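You operate a simulated robot arm through the tools that you are given. There is no shell and no other tool. Be economical: measure what you need, move in short steps, check, and stop when the job is done.

Carry out the task below with a simulated robot arm. There is one attempt and no reset: what you move stays moved.

JOB
Spray polish on the cloudy patch and rub it clean.
Fine: use the green cloth and put it back; the cap waits on the trolley top and goes back on the can. What is to be rubbed or washed off counts as gone when no trace of it is left.

Only the result counts: the job must be done as asked and must still hold three seconds after the hand-in. Knocking over, shifting, dropping, spilling or breaking anything else fails it. Lids that push on must go on centred and level and be pressed home; caps that screw on are set level and turned clockwise until they are tight. Flat cloth is picked up by pressing the open fingertips on it (5 to 10 N) and closing them slowly along it; thin cloth reads only 2 to 8 mm in the jaws.

ROBOT AND FRAMES
A 6-joint arm with a two-finger parallel gripper, fixed in place. Base frame: the origin is at the foot of the arm, x ahead of it, y to its left, z up; the work surface is at about z = 0.83. Lengths are in m, angles in rad, forces in N, time in s.
With the tool pointing down near the work surface it reaches from about 0.26 to 0.68 m from the base axis. Its first joint turns from -1.152 to 1.152 rad. Payload 2.9 kg.
The TCP is the grasp point between the finger pads, 0.03 m short of the fingertips. In the tool frame z runs along the fingers and y along their closing line. The gripper opens to 0.11 m. The fingers are 0.02 m wide and 0.01 m thick; the gripper's body (0.048 by 0.112 m) begins 0.055 m behind the TCP.
Orientation is that of the tool frame in the base frame, as [roll, pitch, yaw] about the fixed x, y, z axes, in that order (R = Rz(yaw) Ry(pitch) Rx(roll)). With the fingers straight down and closing along the base's y, the tool's x points along the base's -x, its y along +y and its z along -z.

CONTROLS
- The arm moves only by the tool drive_tool. Its argument "rows" is a list of rows, each an object of numbers (a shift or turn left out is 0, a gripper value left out holds the last): "wx", "wy", "wz": the turn, a rotation vector about the tool's x, y, z in units of 90 degrees (1.0 is 90 degrees); "x", "y", "z": the shift along the tool's x, y, z in units of 300 mm (1.0 is 300 mm); "grip": the gripper command, from -1 (shut) to 1 (fully open), values between in proportion. In form: [{"wx": .., "wy": .., "wz": .., "x": .., "y": .., "z": .., "grip": ..}, ...]. A call has 1 to 12 rows; each row is the pose to reach, as a shift and turn from the pose commanded when the call began, along the tool's axes at that moment. A call with a number of a shift or a turn outside -1 to 1 is refused whole. Rows are played at 5 a second. More than 0.05 m and 0.15 rad between two rows, or a gripper value outside its range, and nothing of the call is played. Where a pose cannot be reached the arm comes as near as it can. A force on the tool above 40 N (or 10 N above the force at the start of the call, whichever is more), or a blocked arm, ends the call early, and 0.2 s more pass. The fingers move at their own pace (about 0.108 m/s each) and stop on an object; they squeeze with about 38 N. The grip force told is the motor's: it shows also when the fingers shut on nothing. Time passes only in rows, and 0.2 s behind the last, so rows that repeat a pose let the fingers close. It gives the time, the measured TCP pose, the force on the tool (base axes), the opening and the grip force at its end, in the units of the frame above (readings bear some noise), with the torque about the TCP (base axes, N m) and any sound that the robot's microphone picked up.
- Cameras (640 x 400 px; columns grow to the right, rows downward): "scene" is fixed at [0.0578, 0.4155, 1.402]; the picture's right is [-0.91, -0.42, 0.00], its down [-0.16, 0.36, -0.92] and it looks along [0.38, -0.84, -0.39] (base axes); focal length 239 px, centre (320, 200). "wrist" rides on the gripper at [0.072, 0.017, -0.103] in the tool frame; the picture's right is [-0.23, 0.97, 0.00], its down [-0.76, -0.18, -0.62] and it looks along [-0.61, -0.14, 0.78] (tool axes); focal length 222 px, centre (320, 200).
- grab_frame(camera): a new picture of that camera. The clock stands still meanwhile.
- pixel_to_xyz(camera, pixels): for up to 12 pixels [column, row] of the newest picture of that camera ("zoom" is the newest enlarged one), the place [x, y, z] in the base frame of the surface seen there, good to about 0.002 m. The clock stands still meanwhile.
- enlarge(camera, box): a new picture of the part [left, top, right, bottom] of that camera's present view, enlarged. The clock stands still meanwhile.
- close_job(): hands the job in; it is judged then, once.

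Go step by step. Measure first, check grasps and placings, and put right what went wrong. The budget is 80 turns and 46 pictures, counting those below and the enlarged ones. Unless the task says otherwise, let go and move clear before handing in, and close with one line.

The tools are called after "Call:" as a command line: name --argument value ..., lists and objects as JSON in quotes. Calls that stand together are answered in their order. drive_tool: Moves the arm, as the interface text tells. Its arguments: {"type":"object","properties":{"rows":{"type":"array"}},"required":["rows"]} The other tools are called the same way: grab_frame (camera) takes a picture; pixel_to_xyz (camera, pixels) gives the place of the surface under pixels of a picture; enlarge (camera, box) takes an enlarged picture of a part of a camera's view; close_job () hands the job in.

At the start:

```text
time: 0.0
ee_pos: [0.3789, -0.0838, 1.2983]
ee_rot: [-3.141, 0.0, 3.141]
force: [-0.4, 0.2, 0.1]
ft_torque: [-0.02, 0.01, -0.01]
opening: 0.1101
grasp_force: 0.1
```

scene: 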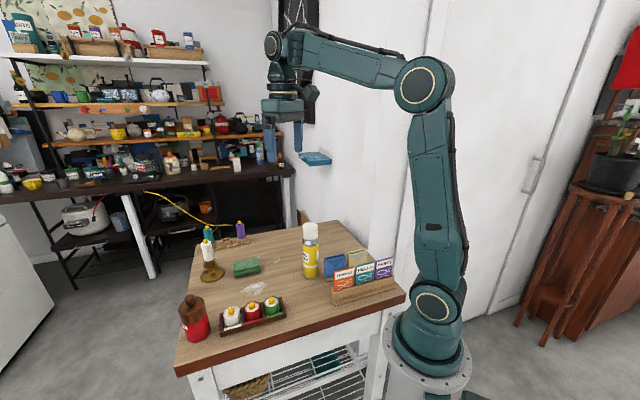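
wrist: 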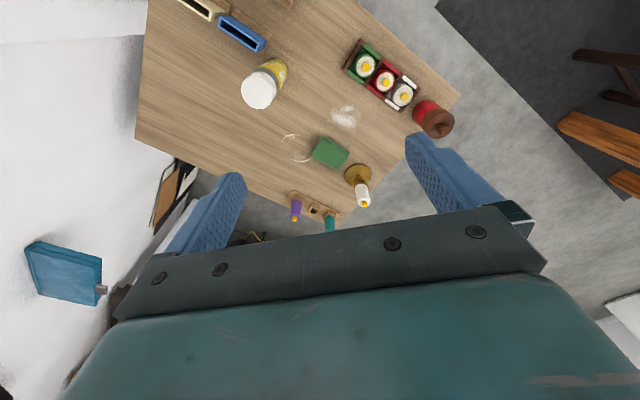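

The patch seems to be near scene (253,288), the green cloth at (246,267) and the can at (310,250). I'll enlarge both views to check.

Call:
enlarge --camera "scene" --box '[170, 210, 410, 360]'

Call:
enlarge --camera "wrist" --box '[140, 0, 460, 200]'

Call:
pixel_to_xyz --camera "wrist" --pixels '[[345, 117], [330, 152], [312, 158], [322, 135], [350, 152], [334, 168], [258, 92], [295, 147], [332, 117], [358, 117], [345, 106], [345, 130]]'

```text
2.67 times, centred on (290, 285) of scene
```

zoom: 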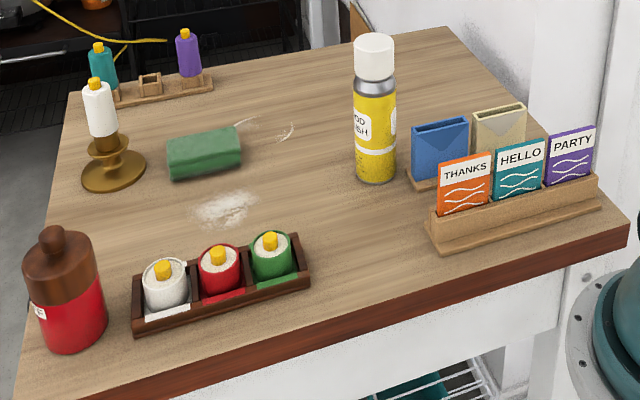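

```text
2.00 times, centred on (300, 100) of wrist
```

zoom: 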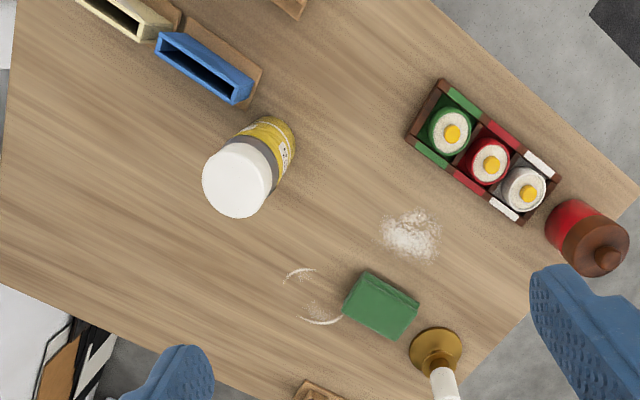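

```text
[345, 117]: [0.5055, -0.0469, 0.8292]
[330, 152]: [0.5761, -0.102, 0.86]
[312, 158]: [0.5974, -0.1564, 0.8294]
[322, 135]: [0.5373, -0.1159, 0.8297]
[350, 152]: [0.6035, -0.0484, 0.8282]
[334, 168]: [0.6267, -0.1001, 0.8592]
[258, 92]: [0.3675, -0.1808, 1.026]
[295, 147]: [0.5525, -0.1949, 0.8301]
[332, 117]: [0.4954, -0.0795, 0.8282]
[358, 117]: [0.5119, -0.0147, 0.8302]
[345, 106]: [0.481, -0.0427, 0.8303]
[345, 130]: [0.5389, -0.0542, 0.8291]
```

The patch is centred at about (0.506,-0.047) and the green pad at about (0.58,-0.10), with its top at z 0.86. Next I'll look closely at the can and its surroundings to get sizes.

Call:
enlarge --camera "scene" --box '[280, 215, 344, 285]'

Call:
pixel_to_xyz --camera "scene" --pixels '[[310, 226], [304, 232], [317, 232], [310, 238], [311, 245], [303, 262], [310, 262], [318, 262], [310, 277], [310, 223], [246, 262], [323, 275]]'

Call:
pixel_to_xyz --camera "wrist" --pixels '[[242, 90], [258, 75], [274, 95], [258, 107], [265, 90], [275, 68], [250, 85], [262, 102], [220, 20], [262, 42], [370, 68], [310, 195]]'

```text
5.71 times, centred on (312, 250) of scene
```

zoom: 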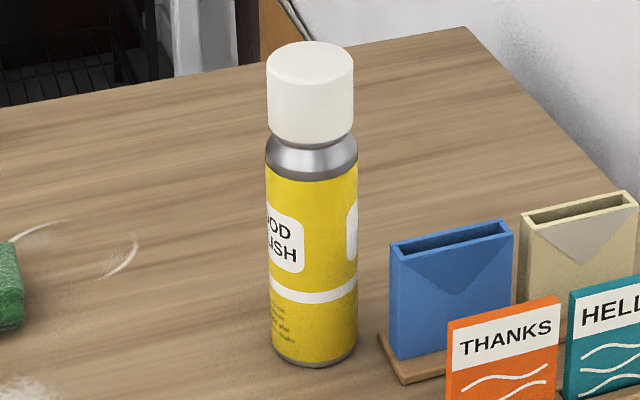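

```text
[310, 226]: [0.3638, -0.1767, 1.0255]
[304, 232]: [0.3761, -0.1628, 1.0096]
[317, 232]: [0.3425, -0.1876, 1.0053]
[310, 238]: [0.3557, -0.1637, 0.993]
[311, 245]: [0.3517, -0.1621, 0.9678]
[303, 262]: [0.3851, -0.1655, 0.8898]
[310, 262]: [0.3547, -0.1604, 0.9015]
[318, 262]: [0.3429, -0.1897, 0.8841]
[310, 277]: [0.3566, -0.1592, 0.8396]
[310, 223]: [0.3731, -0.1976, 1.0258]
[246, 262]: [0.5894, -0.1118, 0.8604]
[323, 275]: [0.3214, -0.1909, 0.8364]
```

```text
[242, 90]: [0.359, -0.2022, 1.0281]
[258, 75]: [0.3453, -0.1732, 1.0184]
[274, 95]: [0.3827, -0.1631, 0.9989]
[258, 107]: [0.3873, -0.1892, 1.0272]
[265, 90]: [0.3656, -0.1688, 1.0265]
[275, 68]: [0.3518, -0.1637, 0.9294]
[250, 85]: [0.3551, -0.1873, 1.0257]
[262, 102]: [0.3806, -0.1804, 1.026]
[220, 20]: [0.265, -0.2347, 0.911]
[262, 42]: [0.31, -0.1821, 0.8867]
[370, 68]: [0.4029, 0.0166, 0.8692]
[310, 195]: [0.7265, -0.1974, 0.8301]
```

The cap centre is about (0.365,-0.1815), its radius about 22 mm, its top at z 1.026 and its lower rim near 0.98. I'll move above it with the gripper open.

Call:
drive_tool --rows '[{"x": 0.02, "y": -0.12, "z": 0.05, "grip": 1}, {"x": 0.046, "y": -0.24, "z": 0.12, "grip": 1}, {"x": 0.046, "y": -0.326, "z": 0.25, "grip": 1}, {"x": 0.046, "y": -0.326, "z": 0.4, "grip": 1}, {"x": 0.046, "y": -0.326, "z": 0.55, "grip": 1}, {"x": 0.046, "y": -0.326, "z": 0.694, "grip": 1}, {"x": 0.046, "y": -0.326, "z": 0.694, "grip": 1}]'

Call:
grab_frame --camera "wrist"

```text
time: 1.6
ee_pos: [0.3666, -0.1808, 1.0867]
ee_rot: [-3.139, 0.001, 3.14]
force: [-0.2, 0.1, 1.2]
ft_torque: [-0.02, 0.0, -0.01]
opening: 0.1101
grasp_force: 0.0
```

```text
40 pictures are left
```

wrist: 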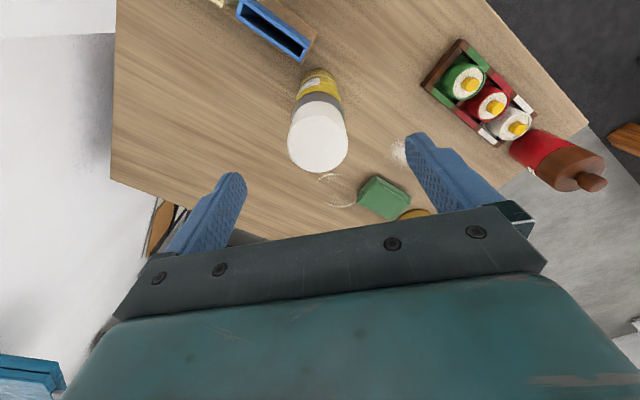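

The cap sits between the fingers at (318,145). I'll measure its rim points from this closer view.

Call:
pixel_to_xyz --camera "wrist" --pixels '[[318, 145], [291, 145], [344, 145], [318, 169], [318, 118], [295, 120], [340, 118], [318, 98], [318, 104], [318, 110]]'

```text
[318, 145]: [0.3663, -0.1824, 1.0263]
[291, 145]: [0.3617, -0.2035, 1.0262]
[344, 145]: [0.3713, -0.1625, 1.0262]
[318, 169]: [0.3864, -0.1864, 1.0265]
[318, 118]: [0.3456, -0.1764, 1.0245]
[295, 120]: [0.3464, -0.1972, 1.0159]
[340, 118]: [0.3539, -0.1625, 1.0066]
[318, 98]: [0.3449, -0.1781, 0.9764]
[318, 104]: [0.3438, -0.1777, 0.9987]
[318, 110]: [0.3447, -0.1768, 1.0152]
```

The cap centre is confirmed at (0.366,-0.182). I'll descend to TCP z 1.015 and close on the cap only.

Call:
drive_tool --rows '[{"z": 0.12, "grip": 1}, {"z": 0.239, "grip": 1}, {"z": 0.239, "grip": 0.3}, {"z": 0.239, "grip": -0.1}, {"z": 0.239, "grip": -0.4}, {"z": 0.239, "grip": -1}, {"z": 0.239, "grip": -1}]'

```text
time: 3.2
ee_pos: [0.3641, -0.1809, 1.0184]
ee_rot: [-3.139, 0.003, 3.141]
force: [0.3, -0.5, -0.3]
ft_torque: [-0.01, 0.02, 0.01]
opening: 0.0484
grasp_force: 38.2
```

The cap is held with an opening of 48 mm. I'll pull it gently straight up.

Call:
drive_tool --rows '[{"z": -0.01, "grip": -1}, {"z": -0.02, "grip": -1}, {"z": -0.03, "grip": -1}, {"z": -0.045, "grip": -1}]'

Call:
enlarge --camera "scene" --box '[270, 200, 350, 290]'

```text
time: 4.2
ee_pos: [0.3646, -0.1815, 1.0314]
ee_rot: [-3.14, 0.001, -3.141]
force: [0.4, 0.2, 0.7]
ft_torque: [0.01, 0.01, 0.01]
opening: 0.0485
grasp_force: 38.3
```

```text
4.44 times, centred on (310, 245) of scene
```

zoom: 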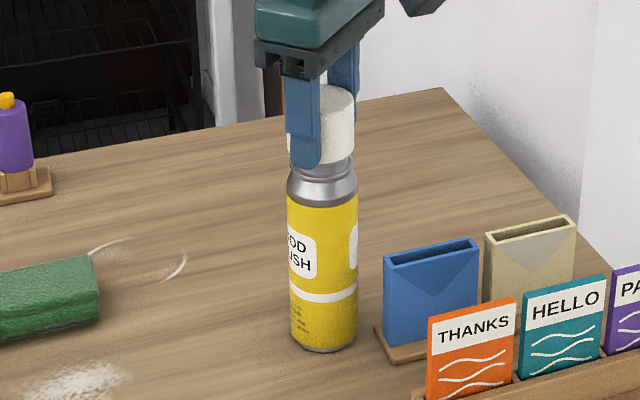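

The cap is off cleanly. I'll lift it clear and look at the nozzle.

Call:
drive_tool --rows '[{"z": -0.15, "grip": -1}, {"z": -0.28, "grip": -1}, {"z": -0.28, "x": -0.12, "y": -0.1, "grip": -1}, {"z": -0.28, "x": -0.24, "y": -0.2, "grip": -1}, {"z": -0.28, "x": -0.24, "y": -0.2, "grip": -1}]'

Call:
enlarge --camera "scene" --box '[280, 215, 344, 285]'

Call:
grab_frame --camera "wrist"

Call:
grab_frame --camera "scene"

```text
time: 5.4
ee_pos: [0.4364, -0.2402, 1.1164]
ee_rot: [-3.14, 0.002, -3.141]
force: [0.2, 0.4, -0.5]
ft_torque: [0.01, -0.01, -0.02]
opening: 0.0487
grasp_force: 37.9
```

```text
5.71 times, centred on (312, 250) of scene
```

zoom: 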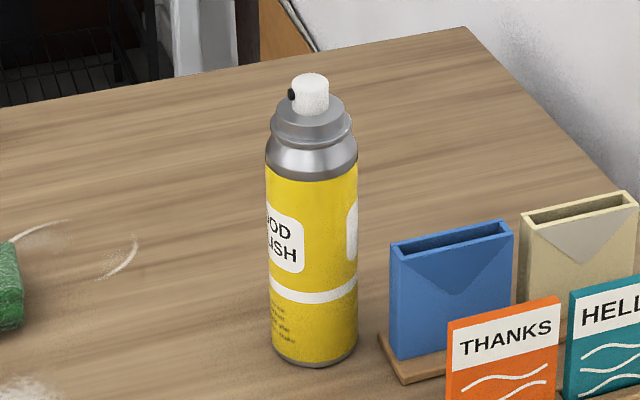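

```text
37 pictures are left
```

wrist: 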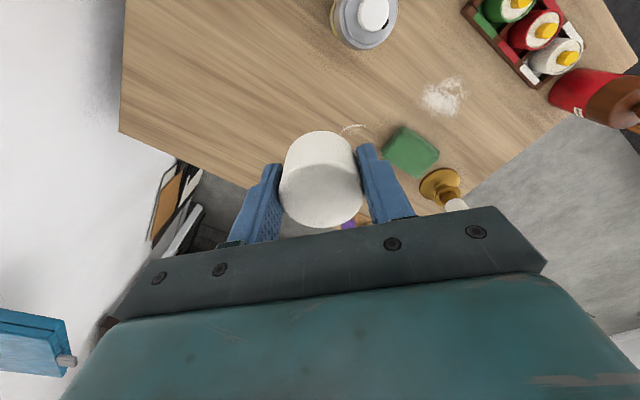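

```text
36 pictures are left
```

scene: 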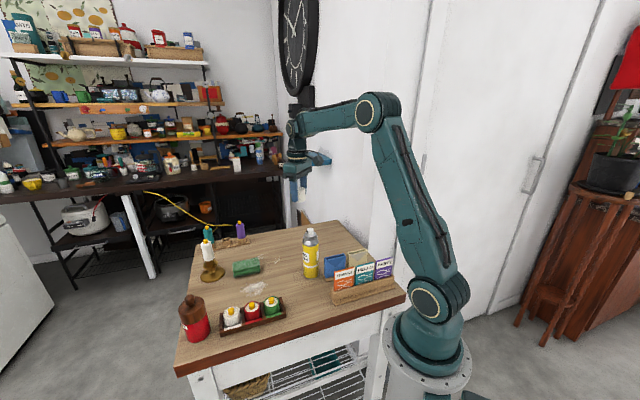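

The nozzle's dark orifice points to the scene's left, roughly base +x. Next I'll find free table space for the cap by measuring the table edges and the marks.

Call:
pixel_to_xyz --camera "wrist" --pixels '[[122, 130], [125, 5], [250, 180], [200, 100], [240, 130], [350, 128], [373, 14], [320, 220], [320, 150]]'

Call:
enlarge --camera "wrist" --box '[300, 0, 500, 220]'

```text
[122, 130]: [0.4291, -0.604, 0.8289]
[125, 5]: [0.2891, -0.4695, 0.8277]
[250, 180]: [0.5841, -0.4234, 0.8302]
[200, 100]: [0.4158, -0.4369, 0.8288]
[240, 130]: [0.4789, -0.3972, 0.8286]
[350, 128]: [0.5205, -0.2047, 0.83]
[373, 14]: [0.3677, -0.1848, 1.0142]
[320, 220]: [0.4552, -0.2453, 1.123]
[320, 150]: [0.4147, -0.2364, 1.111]
```

```text
1.82 times, centred on (400, 110) of wrist
```

zoom: 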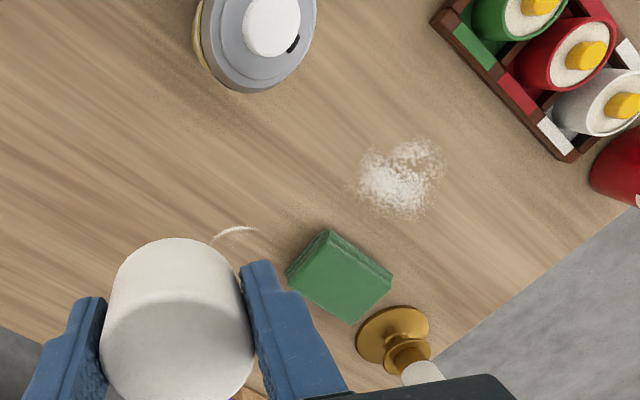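

The orifice, at (292,43) in the zoom, appears to point toward the cloudy patch. I'll set the cap down on empty wood near (0.437,-0.32), slowing at the end to feel the contact.

Call:
drive_tool --rows '[{"y": -0.14, "z": 0.05, "grip": -1}, {"y": -0.267, "z": 0.12, "grip": -1}, {"y": -0.267, "z": 0.27, "grip": -1}, {"y": -0.267, "z": 0.42, "grip": -1}, {"y": -0.267, "z": 0.57, "grip": -1}, {"y": -0.267, "z": 0.7, "grip": -1}, {"y": -0.267, "z": 0.76, "grip": -1}, {"y": -0.267, "z": 0.78, "grip": -1}]'

Call:
enlarge --camera "scene" --box '[260, 200, 340, 270]'

```text
time: 7.2
ee_pos: [0.4383, -0.3228, 0.8831]
ee_rot: [-3.141, 0.003, 3.141]
force: [0.4, 1.0, 0.1]
ft_torque: [-0.02, -0.01, -0.02]
opening: 0.0486
grasp_force: 37.9
```

```text
5.71 times, centred on (300, 235) of scene
```

zoom: 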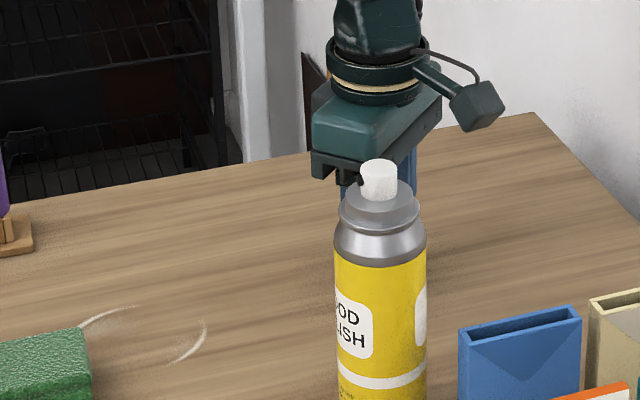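

No contact yet at TCP z 0.883. I'll keep lowering in small steps and watch the force.

Call:
drive_tool --rows '[{"z": 0.01, "grip": -1}, {"z": 0.02, "grip": -1}, {"z": 0.027, "grip": -1}, {"z": 0.034, "grip": -1}, {"z": 0.04, "grip": -1}]'

```text
time: 8.4
ee_pos: [0.438, -0.3223, 0.8698]
ee_rot: [-3.139, 0.002, -3.14]
force: [-0.4, 0.5, -0.5]
ft_torque: [-0.02, 0.02, 0.01]
opening: 0.0485
grasp_force: 37.6
```

Call:
drive_tool --rows '[{"z": 0.006, "grip": -1}, {"z": 0.01, "grip": -1}, {"z": 0.014, "grip": -1}]'

```text
time: 9.2
ee_pos: [0.4385, -0.3226, 0.8657]
ee_rot: [-3.139, 0.0, 3.141]
force: [0.0, -0.6, -0.4]
ft_torque: [-0.02, 0.02, -0.01]
opening: 0.0483
grasp_force: 37.8
```

There is still no contact at 0.8657, so I'll go on in millimetre steps.

Call:
drive_tool --rows '[{"z": 0.004, "grip": -1}, {"z": 0.008, "grip": -1}, {"z": 0.008, "grip": -1}]'

Call:
grab_frame --camera "wrist"

```text
time: 10.0
ee_pos: [0.438, -0.3235, 0.8644]
ee_rot: [-3.14, 0.002, -3.141]
force: [-2.7, 0.8, 6.1]
ft_torque: [0.12, 0.0, 0.07]
opening: 0.0486
grasp_force: 37.7
```

```text
33 pictures are left
```

wrist: 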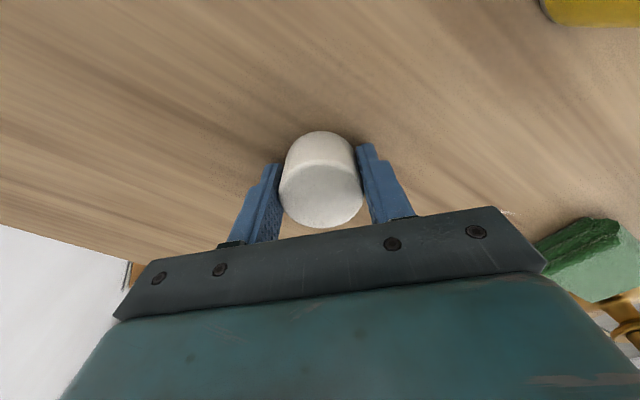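

The cap rests on the wood, with 6 N of contact. I'll release it, rise, and then look at the nozzle from above.

Call:
drive_tool --rows '[{"grip": -0.1}, {"grip": 0.4}, {"grip": 0.4}, {"z": -0.15, "grip": 0.4}, {"z": -0.3, "grip": 0.4}, {"z": -0.46, "grip": 0.4}, {"z": -0.62, "grip": 0}, {"z": -0.78, "grip": -0.6}, {"z": -0.82, "x": 0.1, "y": 0.05, "grip": -1}, {"z": -0.82, "x": 0.15, "y": 0.18, "grip": -1}, {"z": -0.82, "x": 0.15, "y": 0.3, "grip": -1}, {"z": -0.82, "x": 0.15, "y": 0.3, "grip": -1}]'

Call:
grab_frame --camera "wrist"

```text
time: 12.6
ee_pos: [0.391, -0.2312, 1.1097]
ee_rot: [-3.14, -0.001, -3.141]
force: [-1.0, 0.3, 0.6]
ft_torque: [-0.01, 0.02, -0.04]
opening: 0.0
grasp_force: 38.0
```

```text
32 pictures are left
```

wrist: 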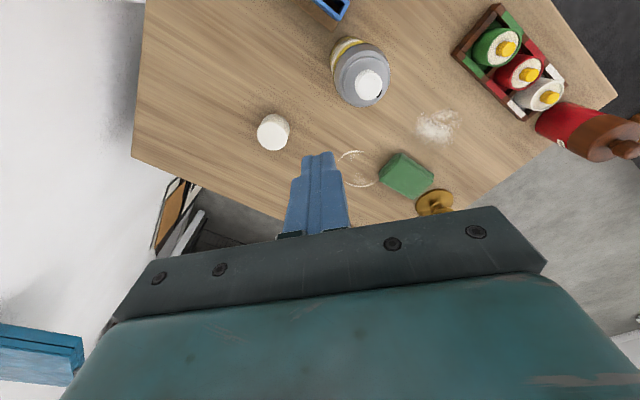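

Call:
enlarge --camera "wrist" --box '[328, 30, 408, 110]'

Call:
pixel_to_xyz --camera "wrist" --pixels '[[370, 85], [370, 80], [370, 90], [364, 85], [376, 85], [378, 93], [340, 80], [362, 106], [388, 80], [370, 75], [275, 127], [268, 145]]'

```text
5.00 times, centred on (368, 70) of wrist
```

zoom: 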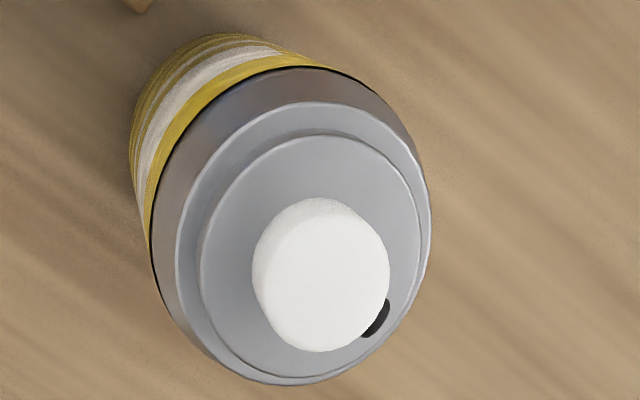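

```text
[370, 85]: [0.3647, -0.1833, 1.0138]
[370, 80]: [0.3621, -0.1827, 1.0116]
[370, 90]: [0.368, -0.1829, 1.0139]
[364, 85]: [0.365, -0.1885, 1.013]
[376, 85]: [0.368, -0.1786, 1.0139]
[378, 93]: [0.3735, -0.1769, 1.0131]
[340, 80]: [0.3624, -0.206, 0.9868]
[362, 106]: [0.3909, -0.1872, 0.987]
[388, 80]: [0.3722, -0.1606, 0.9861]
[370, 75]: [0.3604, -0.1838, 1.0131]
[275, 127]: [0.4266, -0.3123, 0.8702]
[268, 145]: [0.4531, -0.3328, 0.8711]
```

The button top is at (0.367,-0.183,1.014) and its orifice faces about 44° toward the patch, so the standing can is already aimed. I'll bring the shut fingertips to just above the button.

Call:
drive_tool --rows '[{"x": 0.08, "y": 0.16, "z": 0.0}, {"x": 0.08, "y": 0.16, "z": 0.1}, {"x": 0.08, "y": 0.16, "z": 0.19}, {"x": 0.08, "y": 0.16, "z": 0.206}, {"x": 0.08, "y": 0.16, "z": 0.206}]'

Call:
enlarge --camera "scene" --box '[280, 200, 344, 260]'

```text
refused: row 1 steps farther than a row can; nothing moved
```

```text
6.67 times, centred on (312, 230) of scene
```

zoom: 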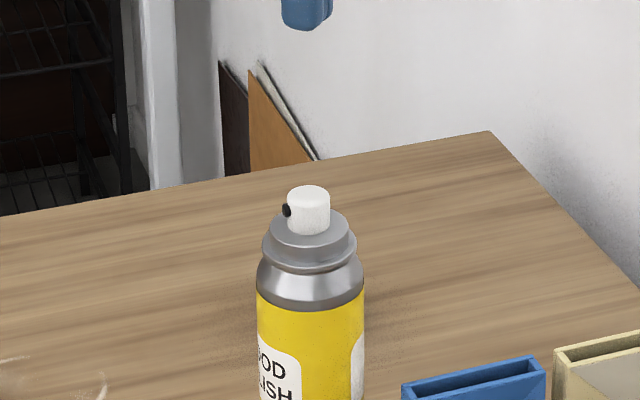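

The first step was too long and was refused, so I'll split it into smaller ones.

Call:
drive_tool --rows '[{"x": 0.04, "y": 0.08, "z": 0.0}, {"x": 0.08, "y": 0.16, "z": 0.0}, {"x": 0.08, "y": 0.16, "z": 0.1}, {"x": 0.08, "y": 0.16, "z": 0.19}, {"x": 0.08, "y": 0.16, "z": 0.206}, {"x": 0.08, "y": 0.16, "z": 0.206}]'

Call:
enlarge --camera "scene" --box '[280, 200, 344, 260]'

```text
time: 14.0
ee_pos: [0.368, -0.1844, 1.0486]
ee_rot: [-3.141, 0.002, 3.141]
force: [0.2, -0.3, -1.1]
ft_torque: [0.01, -0.01, -0.03]
opening: 0.0
grasp_force: 37.7
```

```text
6.67 times, centred on (312, 230) of scene
```

zoom: 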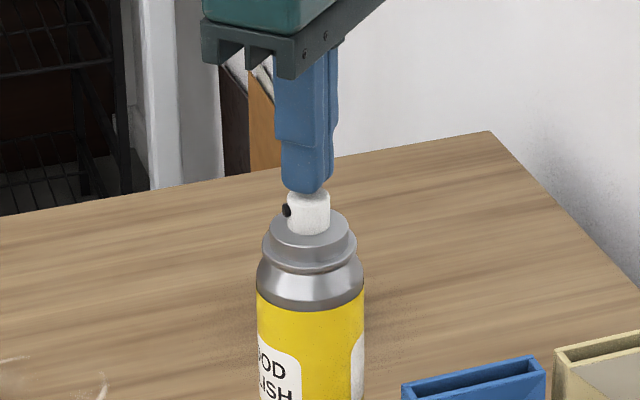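

The fingertips are centred 4–5 mm above the button. I'll press down gradually while listening.

Call:
drive_tool --rows '[{"z": 0.01}, {"z": 0.017}, {"z": 0.02}, {"z": 0.0235}, {"z": 0.0235}]'

```text
time: 15.2
ee_pos: [0.368, -0.1843, 1.0401]
ee_rot: [-3.139, 0.001, 3.141]
force: [-0.5, -1.2, 3.1]
ft_torque: [-0.04, -0.02, 0.0]
opening: 0.0
grasp_force: 37.9
heard: click
```

I heard a click with 3 N on the button. I'll look for spray and where it lands.

Call:
enlarge --camera "scene" --box '[170, 210, 410, 360]'

```text
2.67 times, centred on (290, 285) of scene
```

zoom: 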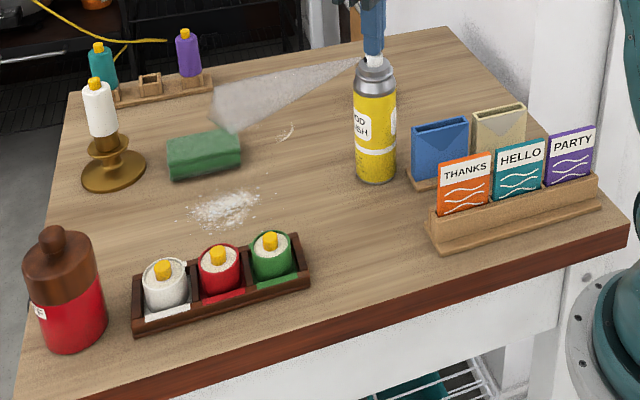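

A spray cone comes out toward the patch, pitched only slightly down. I'll stop pressing, rise clear, and check whether the patch was wetted.

Call:
drive_tool --rows '[{"z": -0.05}, {"z": -0.2}, {"z": -0.2}]'

Call:
enlarge --camera "scene" --box '[210, 240, 290, 310]'

Call:
grab_frame --camera "wrist"

```text
time: 16.0
ee_pos: [0.3701, -0.1831, 1.0984]
ee_rot: [-3.14, -0.002, 3.141]
force: [-0.2, -0.4, -0.4]
ft_torque: [0.03, 0.0, 0.01]
opening: 0.0001
grasp_force: 37.6
```

```text
5.71 times, centred on (250, 275) of scene
```

zoom: 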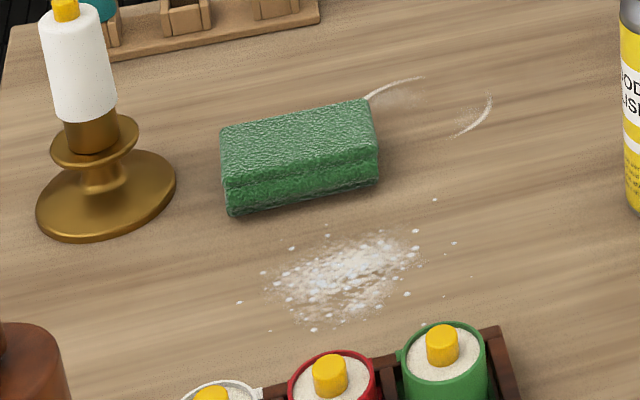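

```text
26 pictures are left
```

wrist: 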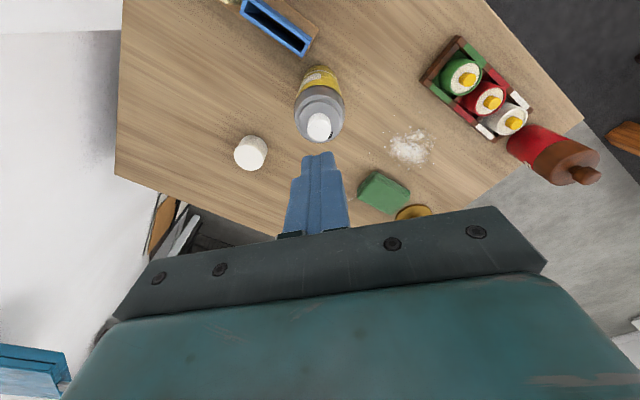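

Droplets have landed on the patch, so the spray worked. Now I'll measure the green pad.

Call:
enlarge --camera "wrist" --box '[340, 110, 460, 225]'

Call:
pixel_to_xyz --camera "wrist" --pixels '[[376, 173], [408, 190], [399, 207], [364, 193], [385, 190], [358, 203], [370, 172], [392, 145], [428, 147], [410, 135], [410, 165], [410, 148]]'

```text
3.48 times, centred on (400, 168) of wrist
```

zoom: 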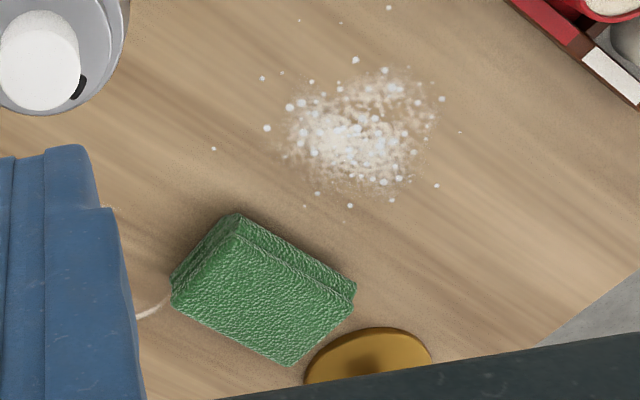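

```text
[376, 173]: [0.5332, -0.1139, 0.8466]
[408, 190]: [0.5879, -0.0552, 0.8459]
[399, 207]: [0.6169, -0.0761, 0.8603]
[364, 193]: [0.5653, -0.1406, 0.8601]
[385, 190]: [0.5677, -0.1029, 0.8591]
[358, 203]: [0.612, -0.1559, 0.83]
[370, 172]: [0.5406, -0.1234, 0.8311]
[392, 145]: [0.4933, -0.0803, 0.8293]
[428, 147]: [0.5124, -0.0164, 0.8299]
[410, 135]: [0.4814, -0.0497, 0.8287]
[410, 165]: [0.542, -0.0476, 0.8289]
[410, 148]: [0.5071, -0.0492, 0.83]
```

I'll get the pad's top corners and the extents of the patch and droplets from the zoomed picture.

Call:
pixel_to_xyz --camera "zoom" --pixels '[[238, 240], [347, 295], [290, 358], [180, 293], [262, 300], [267, 128], [441, 99], [388, 8], [349, 206], [436, 186], [262, 78], [213, 149]]'

```text
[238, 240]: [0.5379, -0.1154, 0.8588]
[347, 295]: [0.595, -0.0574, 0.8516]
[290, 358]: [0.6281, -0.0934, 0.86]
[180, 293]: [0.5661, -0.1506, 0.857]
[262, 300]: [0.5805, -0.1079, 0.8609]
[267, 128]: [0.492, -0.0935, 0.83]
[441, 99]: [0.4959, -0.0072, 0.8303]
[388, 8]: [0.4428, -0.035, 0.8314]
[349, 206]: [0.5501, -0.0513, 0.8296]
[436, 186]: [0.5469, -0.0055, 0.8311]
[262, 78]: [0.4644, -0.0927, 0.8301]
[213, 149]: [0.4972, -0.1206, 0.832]
```

The pad is about 0.083 × 0.048 m, its long axis is at about 45° and its centre is (0.582,-0.104). I'll measure the neighbouring obstacles before going in.

Call:
grab_frame --camera "scene"

Call:
pixel_to_xyz --camera "scene" --pixels '[[207, 228], [208, 242], [212, 272], [201, 278], [224, 272], [219, 314], [221, 334], [275, 298], [286, 318], [190, 300], [272, 300], [224, 309]]'

```text
24 pictures are left
```

scene: 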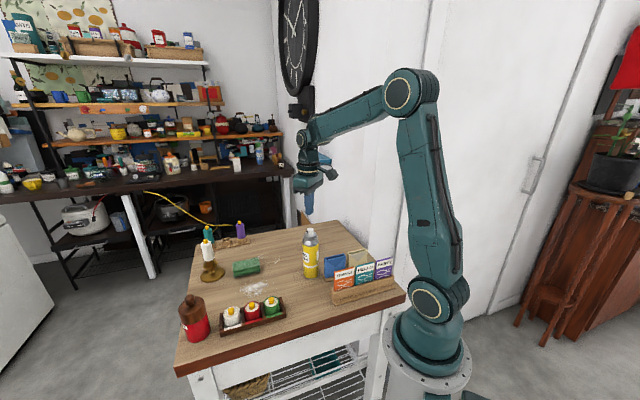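

```text
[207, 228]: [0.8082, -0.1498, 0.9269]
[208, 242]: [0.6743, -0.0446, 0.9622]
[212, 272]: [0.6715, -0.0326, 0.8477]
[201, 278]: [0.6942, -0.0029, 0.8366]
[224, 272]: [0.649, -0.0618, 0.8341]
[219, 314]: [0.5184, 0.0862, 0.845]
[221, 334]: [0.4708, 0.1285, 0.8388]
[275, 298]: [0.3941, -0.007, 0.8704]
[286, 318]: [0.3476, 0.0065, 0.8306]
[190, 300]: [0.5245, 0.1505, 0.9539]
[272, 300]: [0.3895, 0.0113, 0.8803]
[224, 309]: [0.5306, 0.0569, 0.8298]
```

The candle axis is at about (0.68,-0.045) and the tray edge is about 8 cm from the patch centre, so there is room. I'll move above the pad, turned 45° and with the jaws open to about 85 mm.

Call:
drive_tool --rows '[{"x": -0.09, "y": 0.035, "wz": -0.07, "grip": -1}, {"x": -0.21, "y": 0.08, "wz": -0.15, "grip": -1}, {"x": -0.33, "y": 0.125, "wz": -0.23, "grip": 0.55}, {"x": -0.45, "y": 0.17, "wz": -0.31, "grip": 0.55}, {"x": -0.57, "y": 0.215, "wz": -0.39, "grip": 0.55}, {"x": -0.67, "y": 0.25, "wz": -0.46, "grip": 0.55}, {"x": -0.706, "y": 0.264, "wz": -0.5, "z": 0.08, "grip": 0.55}, {"x": -0.706, "y": 0.264, "wz": -0.5, "z": 0.22, "grip": 0.55}, {"x": -0.706, "y": 0.264, "wz": -0.5, "z": 0.36, "grip": 0.55}, {"x": -0.706, "y": 0.264, "wz": -0.5, "z": 0.5, "grip": 0.55}, {"x": -0.706, "y": 0.264, "wz": -0.5, "z": 0.5, "grip": 0.55}]'

Call:
grab_frame --camera "wrist"

```text
time: 18.4
ee_pos: [0.5781, -0.1037, 0.9494]
ee_rot: [-3.139, -0.001, -2.356]
force: [-0.1, 0.0, 0.2]
ft_torque: [-0.01, -0.03, 0.02]
opening: 0.0854
grasp_force: 0.1
```

```text
23 pictures are left
```

wrist: 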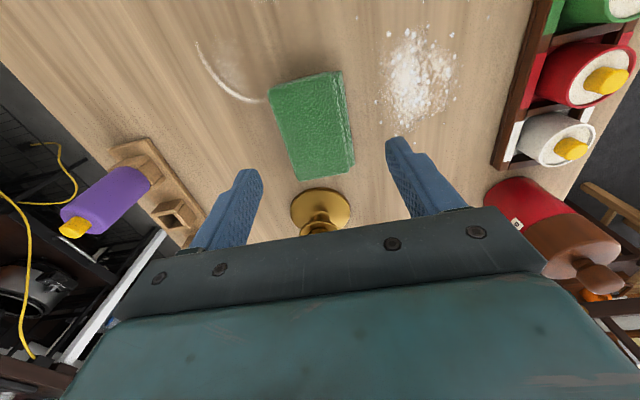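

The pad lies between the fingers. I'll measure its top corners accurately and the tray edge too.

Call:
pixel_to_xyz --camera "wrist" --pixels '[[273, 93], [336, 76], [350, 165], [303, 178], [315, 130], [292, 160], [347, 130], [503, 165], [528, 75], [536, 25], [420, 75], [350, 185]]'

```text
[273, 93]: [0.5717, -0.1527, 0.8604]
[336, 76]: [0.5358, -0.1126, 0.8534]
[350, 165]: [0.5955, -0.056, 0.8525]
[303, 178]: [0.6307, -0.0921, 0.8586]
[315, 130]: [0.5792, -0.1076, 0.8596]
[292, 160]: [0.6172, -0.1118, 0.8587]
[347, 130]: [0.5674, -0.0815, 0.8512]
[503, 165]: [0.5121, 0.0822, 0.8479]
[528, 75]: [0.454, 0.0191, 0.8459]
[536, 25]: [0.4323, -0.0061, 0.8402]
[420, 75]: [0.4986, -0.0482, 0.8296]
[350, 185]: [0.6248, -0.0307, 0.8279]
```

The centre is (0.5835,-0.1035) and the tray is parallel to the pad, 84 mm from the patch. I'll lower to TCP z 0.870 and close.

Call:
drive_tool --rows '[{"x": -0.009, "y": -0.009, "z": 0.1, "grip": 0.55}, {"x": -0.009, "y": -0.009, "z": 0.2, "grip": 0.55}, {"x": -0.009, "y": -0.009, "z": 0.265, "grip": 0.55}, {"x": -0.009, "y": -0.009, "z": 0.265, "grip": 0.2}, {"x": -0.009, "y": -0.009, "z": 0.265, "grip": -0.05}, {"x": -0.009, "y": -0.009, "z": 0.265, "grip": -0.2}, {"x": -0.009, "y": -0.009, "z": 0.265, "grip": -1}, {"x": -0.009, "y": -0.009, "z": 0.265, "grip": -1}]'

```text
time: 20.2
ee_pos: [0.5837, -0.105, 0.8703]
ee_rot: [-3.139, 0.001, -2.354]
force: [0.7, -0.7, -0.5]
ft_torque: [-0.01, -0.03, -0.02]
opening: 0.0568
grasp_force: 37.9
```

The pad is gripped at 57 mm; the put-back pose is TCP (0.5837,-0.105,0.8703). I'll lift 30 mm, move over the patch and lower to just above the wood.

Call:
drive_tool --rows '[{"z": -0.05, "grip": -1}, {"z": -0.1, "grip": -1}, {"z": -0.1, "x": 0.02, "y": 0.13, "grip": -1}, {"z": -0.1, "x": 0.04, "y": 0.26, "grip": -1}, {"z": -0.1, "x": 0.05, "y": 0.313, "grip": -1}, {"z": -0.05, "x": 0.05, "y": 0.313, "grip": -1}, {"z": -0.01, "x": 0.05, "y": 0.313, "grip": -1}, {"z": 0.002, "x": 0.05, "y": 0.313, "grip": -1}, {"z": 0.002, "x": 0.05, "y": 0.313, "grip": -1}]'

Call:
enlarge --camera "scene" --box '[190, 220, 310, 320]'

```text
time: 22.2
ee_pos: [0.5066, -0.0503, 0.8701]
ee_rot: [-3.14, 0.001, -2.357]
force: [-3.2, 1.6, 13.2]
ft_torque: [0.2, 0.26, 0.03]
opening: 0.0569
grasp_force: 37.7
```

```text
4.00 times, centred on (250, 270) of scene
```

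zoom: 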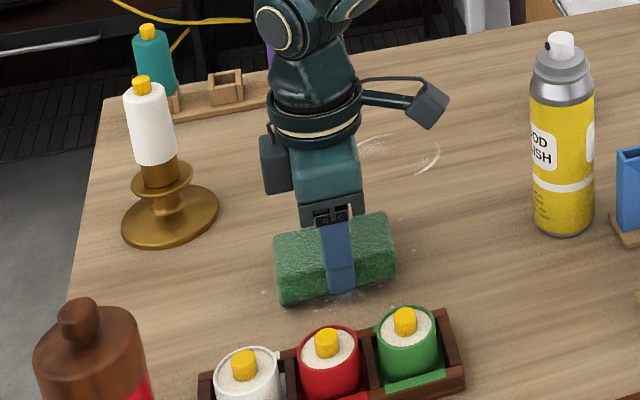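

The pad presses on the patch with 13 N. I'll start rubbing with zigzag strokes.

Call:
drive_tool --rows '[{"x": 0.07}, {"x": 0.1}, {"x": 0.0}, {"x": -0.1}, {"x": -0.1, "y": 0.05}, {"x": 0, "y": 0.05}, {"x": 0.1, "y": 0.05}, {"x": 0.1, "y": -0.05}, {"x": 0, "y": -0.05}, {"x": -0.1, "y": -0.05}, {"x": 0, "y": 0}, {"x": 0, "y": 0}]'

Call:
drive_tool --rows '[{"y": 0.09}, {"x": 0.1, "y": 0.09}, {"x": 0, "y": 0.09}, {"x": -0.1, "y": 0.09}, {"x": -0.1, "y": 0.0}, {"x": 0.0, "y": 0.0}, {"x": 0.12, "y": 0.0}, {"x": 0.12, "y": -0.07}, {"x": 0, "y": -0.07}, {"x": -0.1, "y": -0.07}, {"x": -0.05, "y": 0}, {"x": 0, "y": 0}]'

```text
time: 24.8
ee_pos: [0.5081, -0.048, 0.8735]
ee_rot: [-3.141, 0.0, -2.355]
force: [-0.1, -0.7, -0.4]
ft_torque: [0.02, -0.02, 0.0]
opening: 0.0567
grasp_force: 37.6
```

```text
time: 27.4
ee_pos: [0.5078, -0.0504, 0.8713]
ee_rot: [-3.14, -0.001, -2.358]
force: [0.4, 0.2, -0.4]
ft_torque: [0.02, 0.03, 0.01]
opening: 0.0565
grasp_force: 37.8
```

The contact force has dropped to zero, so the pad has shifted slightly in the jaws or is riding high. I'll lower to regain pressure.

Call:
drive_tool --rows '[{"z": 0.004}, {"z": 0.007}, {"z": 0.007}]'

```text
time: 28.2
ee_pos: [0.5071, -0.0488, 0.8706]
ee_rot: [-3.136, 0.002, -2.358]
force: [-4.8, -3.1, 27.4]
ft_torque: [0.06, 0.57, 0.01]
opening: 0.0567
grasp_force: 38.4
```

That gives 27 N, so I'll ease back by 1 mm and rub with that pressure.

Call:
drive_tool --rows '[{"z": -0.002}, {"z": -0.002, "x": 0.1}, {"z": -0.002, "x": 0}, {"z": -0.002, "x": -0.1}, {"z": -0.002, "x": -0.1, "y": 0.08}, {"z": -0.002, "x": 0, "y": 0.08}, {"z": -0.002, "x": 0.1, "y": 0.08}, {"z": -0.002, "x": 0.12, "y": 0}, {"z": -0.002, "x": 0.12, "y": -0.07}, {"z": -0.002, "x": 0, "y": -0.07}, {"z": -0.002, "x": -0.1, "y": -0.05}, {"z": -0.002}]'

Call:
drive_tool --rows '[{"x": 0.1}, {"x": 0}, {"x": -0.1}, {"x": -0.1, "y": 0.1}, {"x": 0, "y": 0.1}, {"x": 0.1, "y": 0.1}, {"x": 0.1, "y": 0.04}, {"x": 0, "y": 0.04}, {"x": -0.1, "y": 0.04}, {"x": -0.1, "y": -0.03}, {"x": 0, "y": -0.03}, {"x": 0.0}]'

Call:
drive_tool --rows '[{"z": -0.1}, {"z": -0.15, "y": -0.15}, {"z": -0.15, "y": -0.3}, {"z": -0.15, "y": -0.3}]'

Call:
enlarge --camera "scene" --box '[210, 240, 290, 310]'

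```text
time: 28.9
ee_pos: [0.4918, -0.0678, 0.8687]
ee_rot: [-3.138, -0.002, -2.36]
force: [0.4, 1.0, 5.4]
ft_torque: [0.24, -0.17, 0.03]
opening: 0.0565
grasp_force: 38.0
stopped in row 3: the force on the tool passed its limit at 47 N (the readings are from after the stop); the commanded pose is now the measured one
```

```text
time: 31.5
ee_pos: [0.4913, -0.0688, 0.8691]
ee_rot: [-3.135, -0.005, -2.365]
force: [4.2, -5.6, 12.1]
ft_torque: [0.12, 0.0, -0.02]
opening: 0.0564
grasp_force: 38.1
```

```text
time: 32.5
ee_pos: [0.5589, -0.1344, 0.9163]
ee_rot: [-3.14, -0.007, -2.361]
force: [0.4, -0.3, -0.1]
ft_torque: [0.0, 0.0, 0.02]
opening: 0.0566
grasp_force: 38.4
```

```text
5.71 times, centred on (250, 275) of scene
```

zoom: 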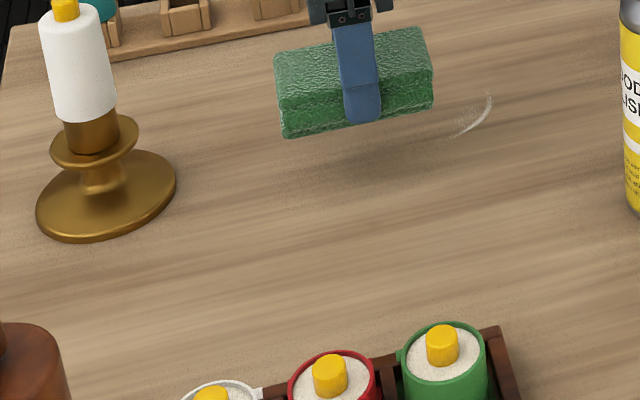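

The patch area looks clean. I'll check with the wrist camera for small traces.

Call:
enlarge --camera "wrist" --box '[330, 0, 560, 180]'

Call:
pixel_to_xyz --camera "zoom" --pixels '[[300, 200], [400, 100], [250, 100]]'

```text
2.22 times, centred on (445, 90) of wrist
```

zoom: 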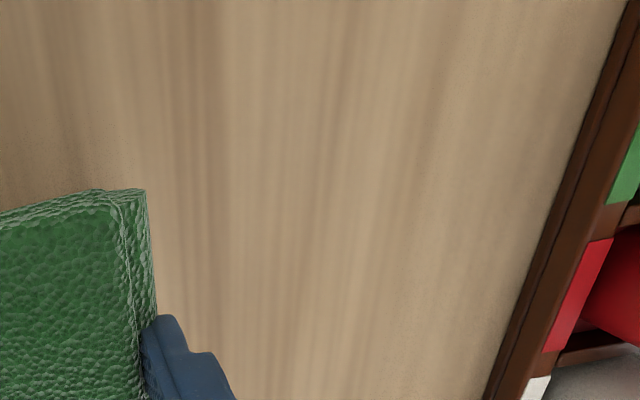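

```text
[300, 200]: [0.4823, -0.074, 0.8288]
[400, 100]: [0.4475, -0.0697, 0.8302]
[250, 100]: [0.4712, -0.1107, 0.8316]
```

No traces are left. I'll return the pad to its original spot, TCP (0.5837,-0.105).

Call:
drive_tool --rows '[{"x": -0.07, "y": 0.005}, {"x": -0.128, "y": 0.011}, {"x": -0.128, "y": 0.011, "z": 0.08}, {"x": -0.128, "y": 0.011, "z": 0.13}, {"x": -0.128, "y": 0.011, "z": 0.145}, {"x": -0.128, "y": 0.011, "z": 0.145}]'

```text
time: 33.9
ee_pos: [0.5818, -0.1033, 0.8707]
ee_rot: [-3.14, -0.005, -2.362]
force: [-0.1, -0.4, -0.7]
ft_torque: [0.0, -0.02, 0.0]
opening: 0.0568
grasp_force: 38.0
```

Call:
drive_tool --rows '[{"z": 0.003, "x": -0.004, "y": -0.006}, {"z": 0.006, "x": -0.004, "y": -0.006}, {"z": 0.006, "x": -0.004, "y": -0.006}]'

```text
time: 34.7
ee_pos: [0.5837, -0.1026, 0.8707]
ee_rot: [-3.137, -0.007, -2.36]
force: [-4.5, 0.9, 8.6]
ft_torque: [0.21, 0.19, 0.03]
opening: 0.0567
grasp_force: 38.1
```

The pad touches the wood with 8.6 N. I'll open the jaws and rise.

Call:
drive_tool --rows '[{"grip": 0.2}, {"grip": 0.5}, {"grip": 0.5}, {"z": -0.1, "grip": 0.5}, {"z": -0.25, "grip": 0.5}, {"z": -0.4, "grip": 0.5}, {"z": -0.55, "grip": 0.5}, {"z": -0.7, "grip": 0.5}, {"z": -0.7, "grip": 0.5}]'

Call:
grab_frame --camera "wrist"

```text
time: 36.7
ee_pos: [0.5783, -0.1027, 1.0784]
ee_rot: [-3.141, -0.006, -2.361]
force: [-0.7, 0.0, -0.1]
ft_torque: [-0.01, -0.02, -0.01]
opening: 0.0824
grasp_force: 0.0
```

```text
19 pictures are left
```

wrist: 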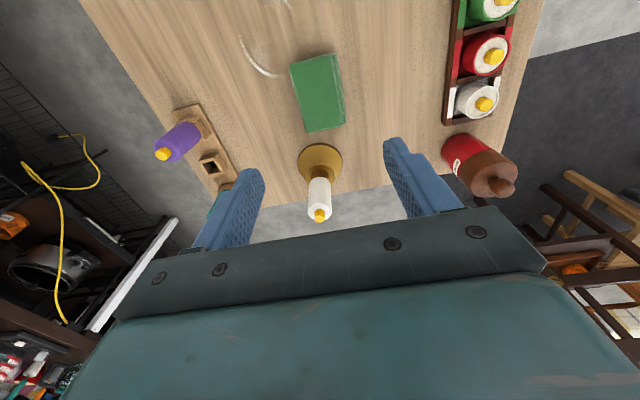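

The green pad is back in place. Now I'll go above the cap near (0.4385,-0.323) and turn back to yaw π.

Call:
drive_tool --rows '[{"x": 0.12, "y": -0.028, "wz": 0.07}, {"x": 0.24, "y": -0.056, "wz": 0.14}, {"x": 0.36, "y": -0.083, "wz": 0.21}, {"x": 0.48, "y": -0.11, "wz": 0.28}, {"x": 0.6, "y": -0.138, "wz": 0.355}, {"x": 0.72, "y": -0.166, "wz": 0.43}, {"x": 0.847, "y": -0.194, "wz": 0.497}, {"x": 0.847, "y": -0.194, "wz": 0.497, "z": 0.15}, {"x": 0.847, "y": -0.194, "wz": 0.497, "z": 0.3}, {"x": 0.847, "y": -0.194, "wz": 0.497, "z": 0.45}, {"x": 0.847, "y": -0.194, "wz": 0.497, "z": 0.45}]'

Call:
grab_frame --camera "wrist"

```text
time: 39.1
ee_pos: [0.4407, -0.3215, 0.9439]
ee_rot: [-3.132, -0.003, 3.141]
force: [-0.6, 0.3, 0.0]
ft_torque: [-0.01, -0.03, 0.01]
opening: 0.0824
grasp_force: 0.0
```

```text
18 pictures are left
```

wrist: 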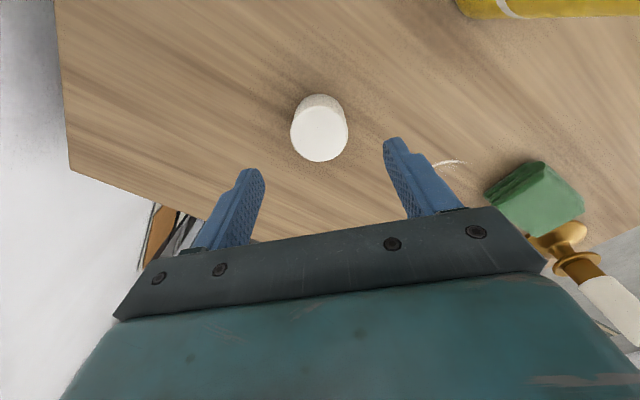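

The cap is between the jaws. I'll measure its top, and correct the small roll of about 0.006 rad picked up after the earlier force stop.

Call:
pixel_to_xyz --camera "wrist" --pixels '[[319, 134], [293, 134], [345, 134], [319, 158], [319, 109], [300, 115], [338, 115], [319, 97]]'

Call:
drive_tool --rows '[{"wx": -0.004}, {"wx": -0.004}, {"wx": -0.004}]'

```text
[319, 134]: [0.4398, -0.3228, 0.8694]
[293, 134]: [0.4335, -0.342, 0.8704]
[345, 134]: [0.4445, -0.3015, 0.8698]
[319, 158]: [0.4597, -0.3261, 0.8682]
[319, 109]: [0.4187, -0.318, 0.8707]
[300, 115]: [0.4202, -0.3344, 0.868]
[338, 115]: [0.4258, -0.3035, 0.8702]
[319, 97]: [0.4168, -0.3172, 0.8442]
```

```text
time: 39.9
ee_pos: [0.4421, -0.3223, 0.9441]
ee_rot: [-3.141, -0.002, 3.141]
force: [0.0, 1.2, -0.5]
ft_torque: [-0.04, 0.0, -0.01]
opening: 0.0824
grasp_force: 0.0
```

The tool is level and the cap centre is (0.4395,-0.3225). I'll descend to TCP z 0.8645 and grip it.

Call:
drive_tool --rows '[{"x": 0.006, "z": 0.13, "grip": 0.5}, {"x": 0.006, "z": 0.23, "grip": 0.5}, {"x": 0.006, "z": 0.265, "grip": 0.5}, {"x": 0.006, "z": 0.265, "grip": 0.1}, {"x": 0.006, "z": 0.265, "grip": -0.08}, {"x": 0.006, "z": 0.265, "grip": -0.2}, {"x": 0.006, "z": 0.265, "grip": -1}, {"x": 0.006, "z": 0.265, "grip": -1}]'

```text
time: 41.7
ee_pos: [0.4388, -0.3229, 0.865]
ee_rot: [-3.141, -0.001, 3.141]
force: [-0.3, 0.3, 1.1]
ft_torque: [0.01, 0.01, -0.05]
opening: 0.0486
grasp_force: 38.0
```

The cap is gripped. I'll lift it to above the can's height and recheck the can's position before seating.

Call:
drive_tool --rows '[{"z": -0.1}, {"z": -0.25}, {"z": -0.4}, {"z": -0.55}, {"z": -0.7}, {"z": -0.79}, {"z": -0.79, "x": 0.07, "y": 0.13}, {"z": -0.79, "x": 0.07, "y": 0.13}]'

Call:
enlarge --camera "wrist" --box '[320, 0, 480, 100]'

```text
time: 43.5
ee_pos: [0.4194, -0.2821, 1.1053]
ee_rot: [-3.141, -0.001, 3.14]
force: [0.7, 0.4, 0.5]
ft_torque: [0.03, 0.01, 0.02]
opening: 0.0485
grasp_force: 37.6
```

```text
4.00 times, centred on (400, 50) of wrist
```

zoom: 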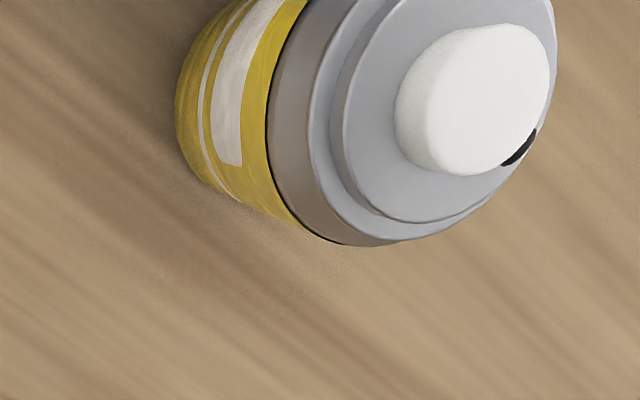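

Call:
pixel_to_xyz --camera "zoom" --pixels '[[478, 92], [425, 125], [545, 70], [500, 30], [470, 165], [420, 70], [525, 125]]'

Call:
pixel_to_xyz --camera "scene" --pixels '[[310, 232], [306, 231], [314, 231]]'

```text
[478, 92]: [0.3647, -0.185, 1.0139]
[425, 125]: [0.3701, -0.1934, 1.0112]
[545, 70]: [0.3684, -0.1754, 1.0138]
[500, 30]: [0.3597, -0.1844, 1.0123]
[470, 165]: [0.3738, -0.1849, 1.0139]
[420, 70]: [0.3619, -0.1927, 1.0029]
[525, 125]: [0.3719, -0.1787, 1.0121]
```

```text
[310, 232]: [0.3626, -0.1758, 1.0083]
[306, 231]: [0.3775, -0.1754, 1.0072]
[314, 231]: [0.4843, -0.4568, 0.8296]
```

The can hasn't moved. I'll bring the cap above it, at TCP about (0.3652,-0.182,1.06).

Call:
drive_tool --rows '[{"x": 0.07, "y": 0.12}, {"x": 0.13, "y": 0.24}, {"x": 0.179, "y": 0.334}, {"x": 0.179, "y": 0.334, "z": 0.1}, {"x": 0.179, "y": 0.334, "z": 0.15}, {"x": 0.179, "y": 0.334, "z": 0.15}, {"x": 0.179, "y": 0.334, "z": 0.15}]'

Call:
drive_tool --rows '[{"z": 0}, {"z": 0}]'

Call:
enlarge --camera "scene" --box '[280, 200, 344, 260]'

```text
time: 45.1
ee_pos: [0.3654, -0.1838, 1.0572]
ee_rot: [-3.141, -0.002, 3.141]
force: [0.2, -0.2, 0.2]
ft_torque: [0.01, 0.0, -0.02]
opening: 0.0487
grasp_force: 38.1
```

```text
time: 45.7
ee_pos: [0.3644, -0.1834, 1.0565]
ee_rot: [3.141, -0.001, 3.14]
force: [-0.1, 0.1, 0.1]
ft_torque: [0.02, 0.01, 0.02]
opening: 0.0485
grasp_force: 37.9
```

```text
6.67 times, centred on (312, 230) of scene
```

zoom: 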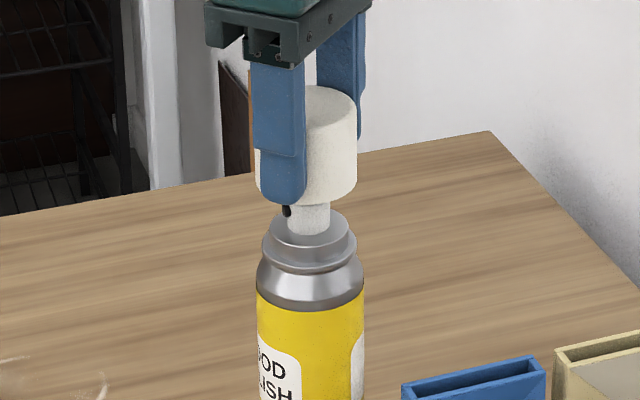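

The cap is centred over the nozzle. I'll correct y by +1.5 mm and lower it gently.

Call:
drive_tool --rows '[{"y": 0.005, "z": 0.03}, {"y": 0.005, "z": 0.06}, {"y": 0.005, "z": 0.085}, {"y": 0.005, "z": 0.1}, {"y": 0.005, "z": 0.11}, {"y": 0.005, "z": 0.117}]'

```text
time: 47.1
ee_pos: [0.366, -0.1807, 1.0228]
ee_rot: [3.141, 0.0, 3.14]
force: [-0.2, -2.1, 2.1]
ft_torque: [-0.06, 0.0, -0.01]
opening: 0.0487
grasp_force: 38.5
```

The cap has slid over the collar with only light contact. I'll press it home slowly.

Call:
drive_tool --rows '[{"y": -0.002, "z": 0.005}, {"y": -0.002, "z": 0.009}, {"y": -0.002, "z": 0.013}, {"y": -0.002, "z": 0.013}]'

```text
time: 48.1
ee_pos: [0.3657, -0.1812, 1.0197]
ee_rot: [-3.139, 0.005, 3.14]
force: [-1.8, -2.0, 35.7]
ft_torque: [-0.07, -0.16, 0.0]
opening: 0.0486
grasp_force: 38.0
```

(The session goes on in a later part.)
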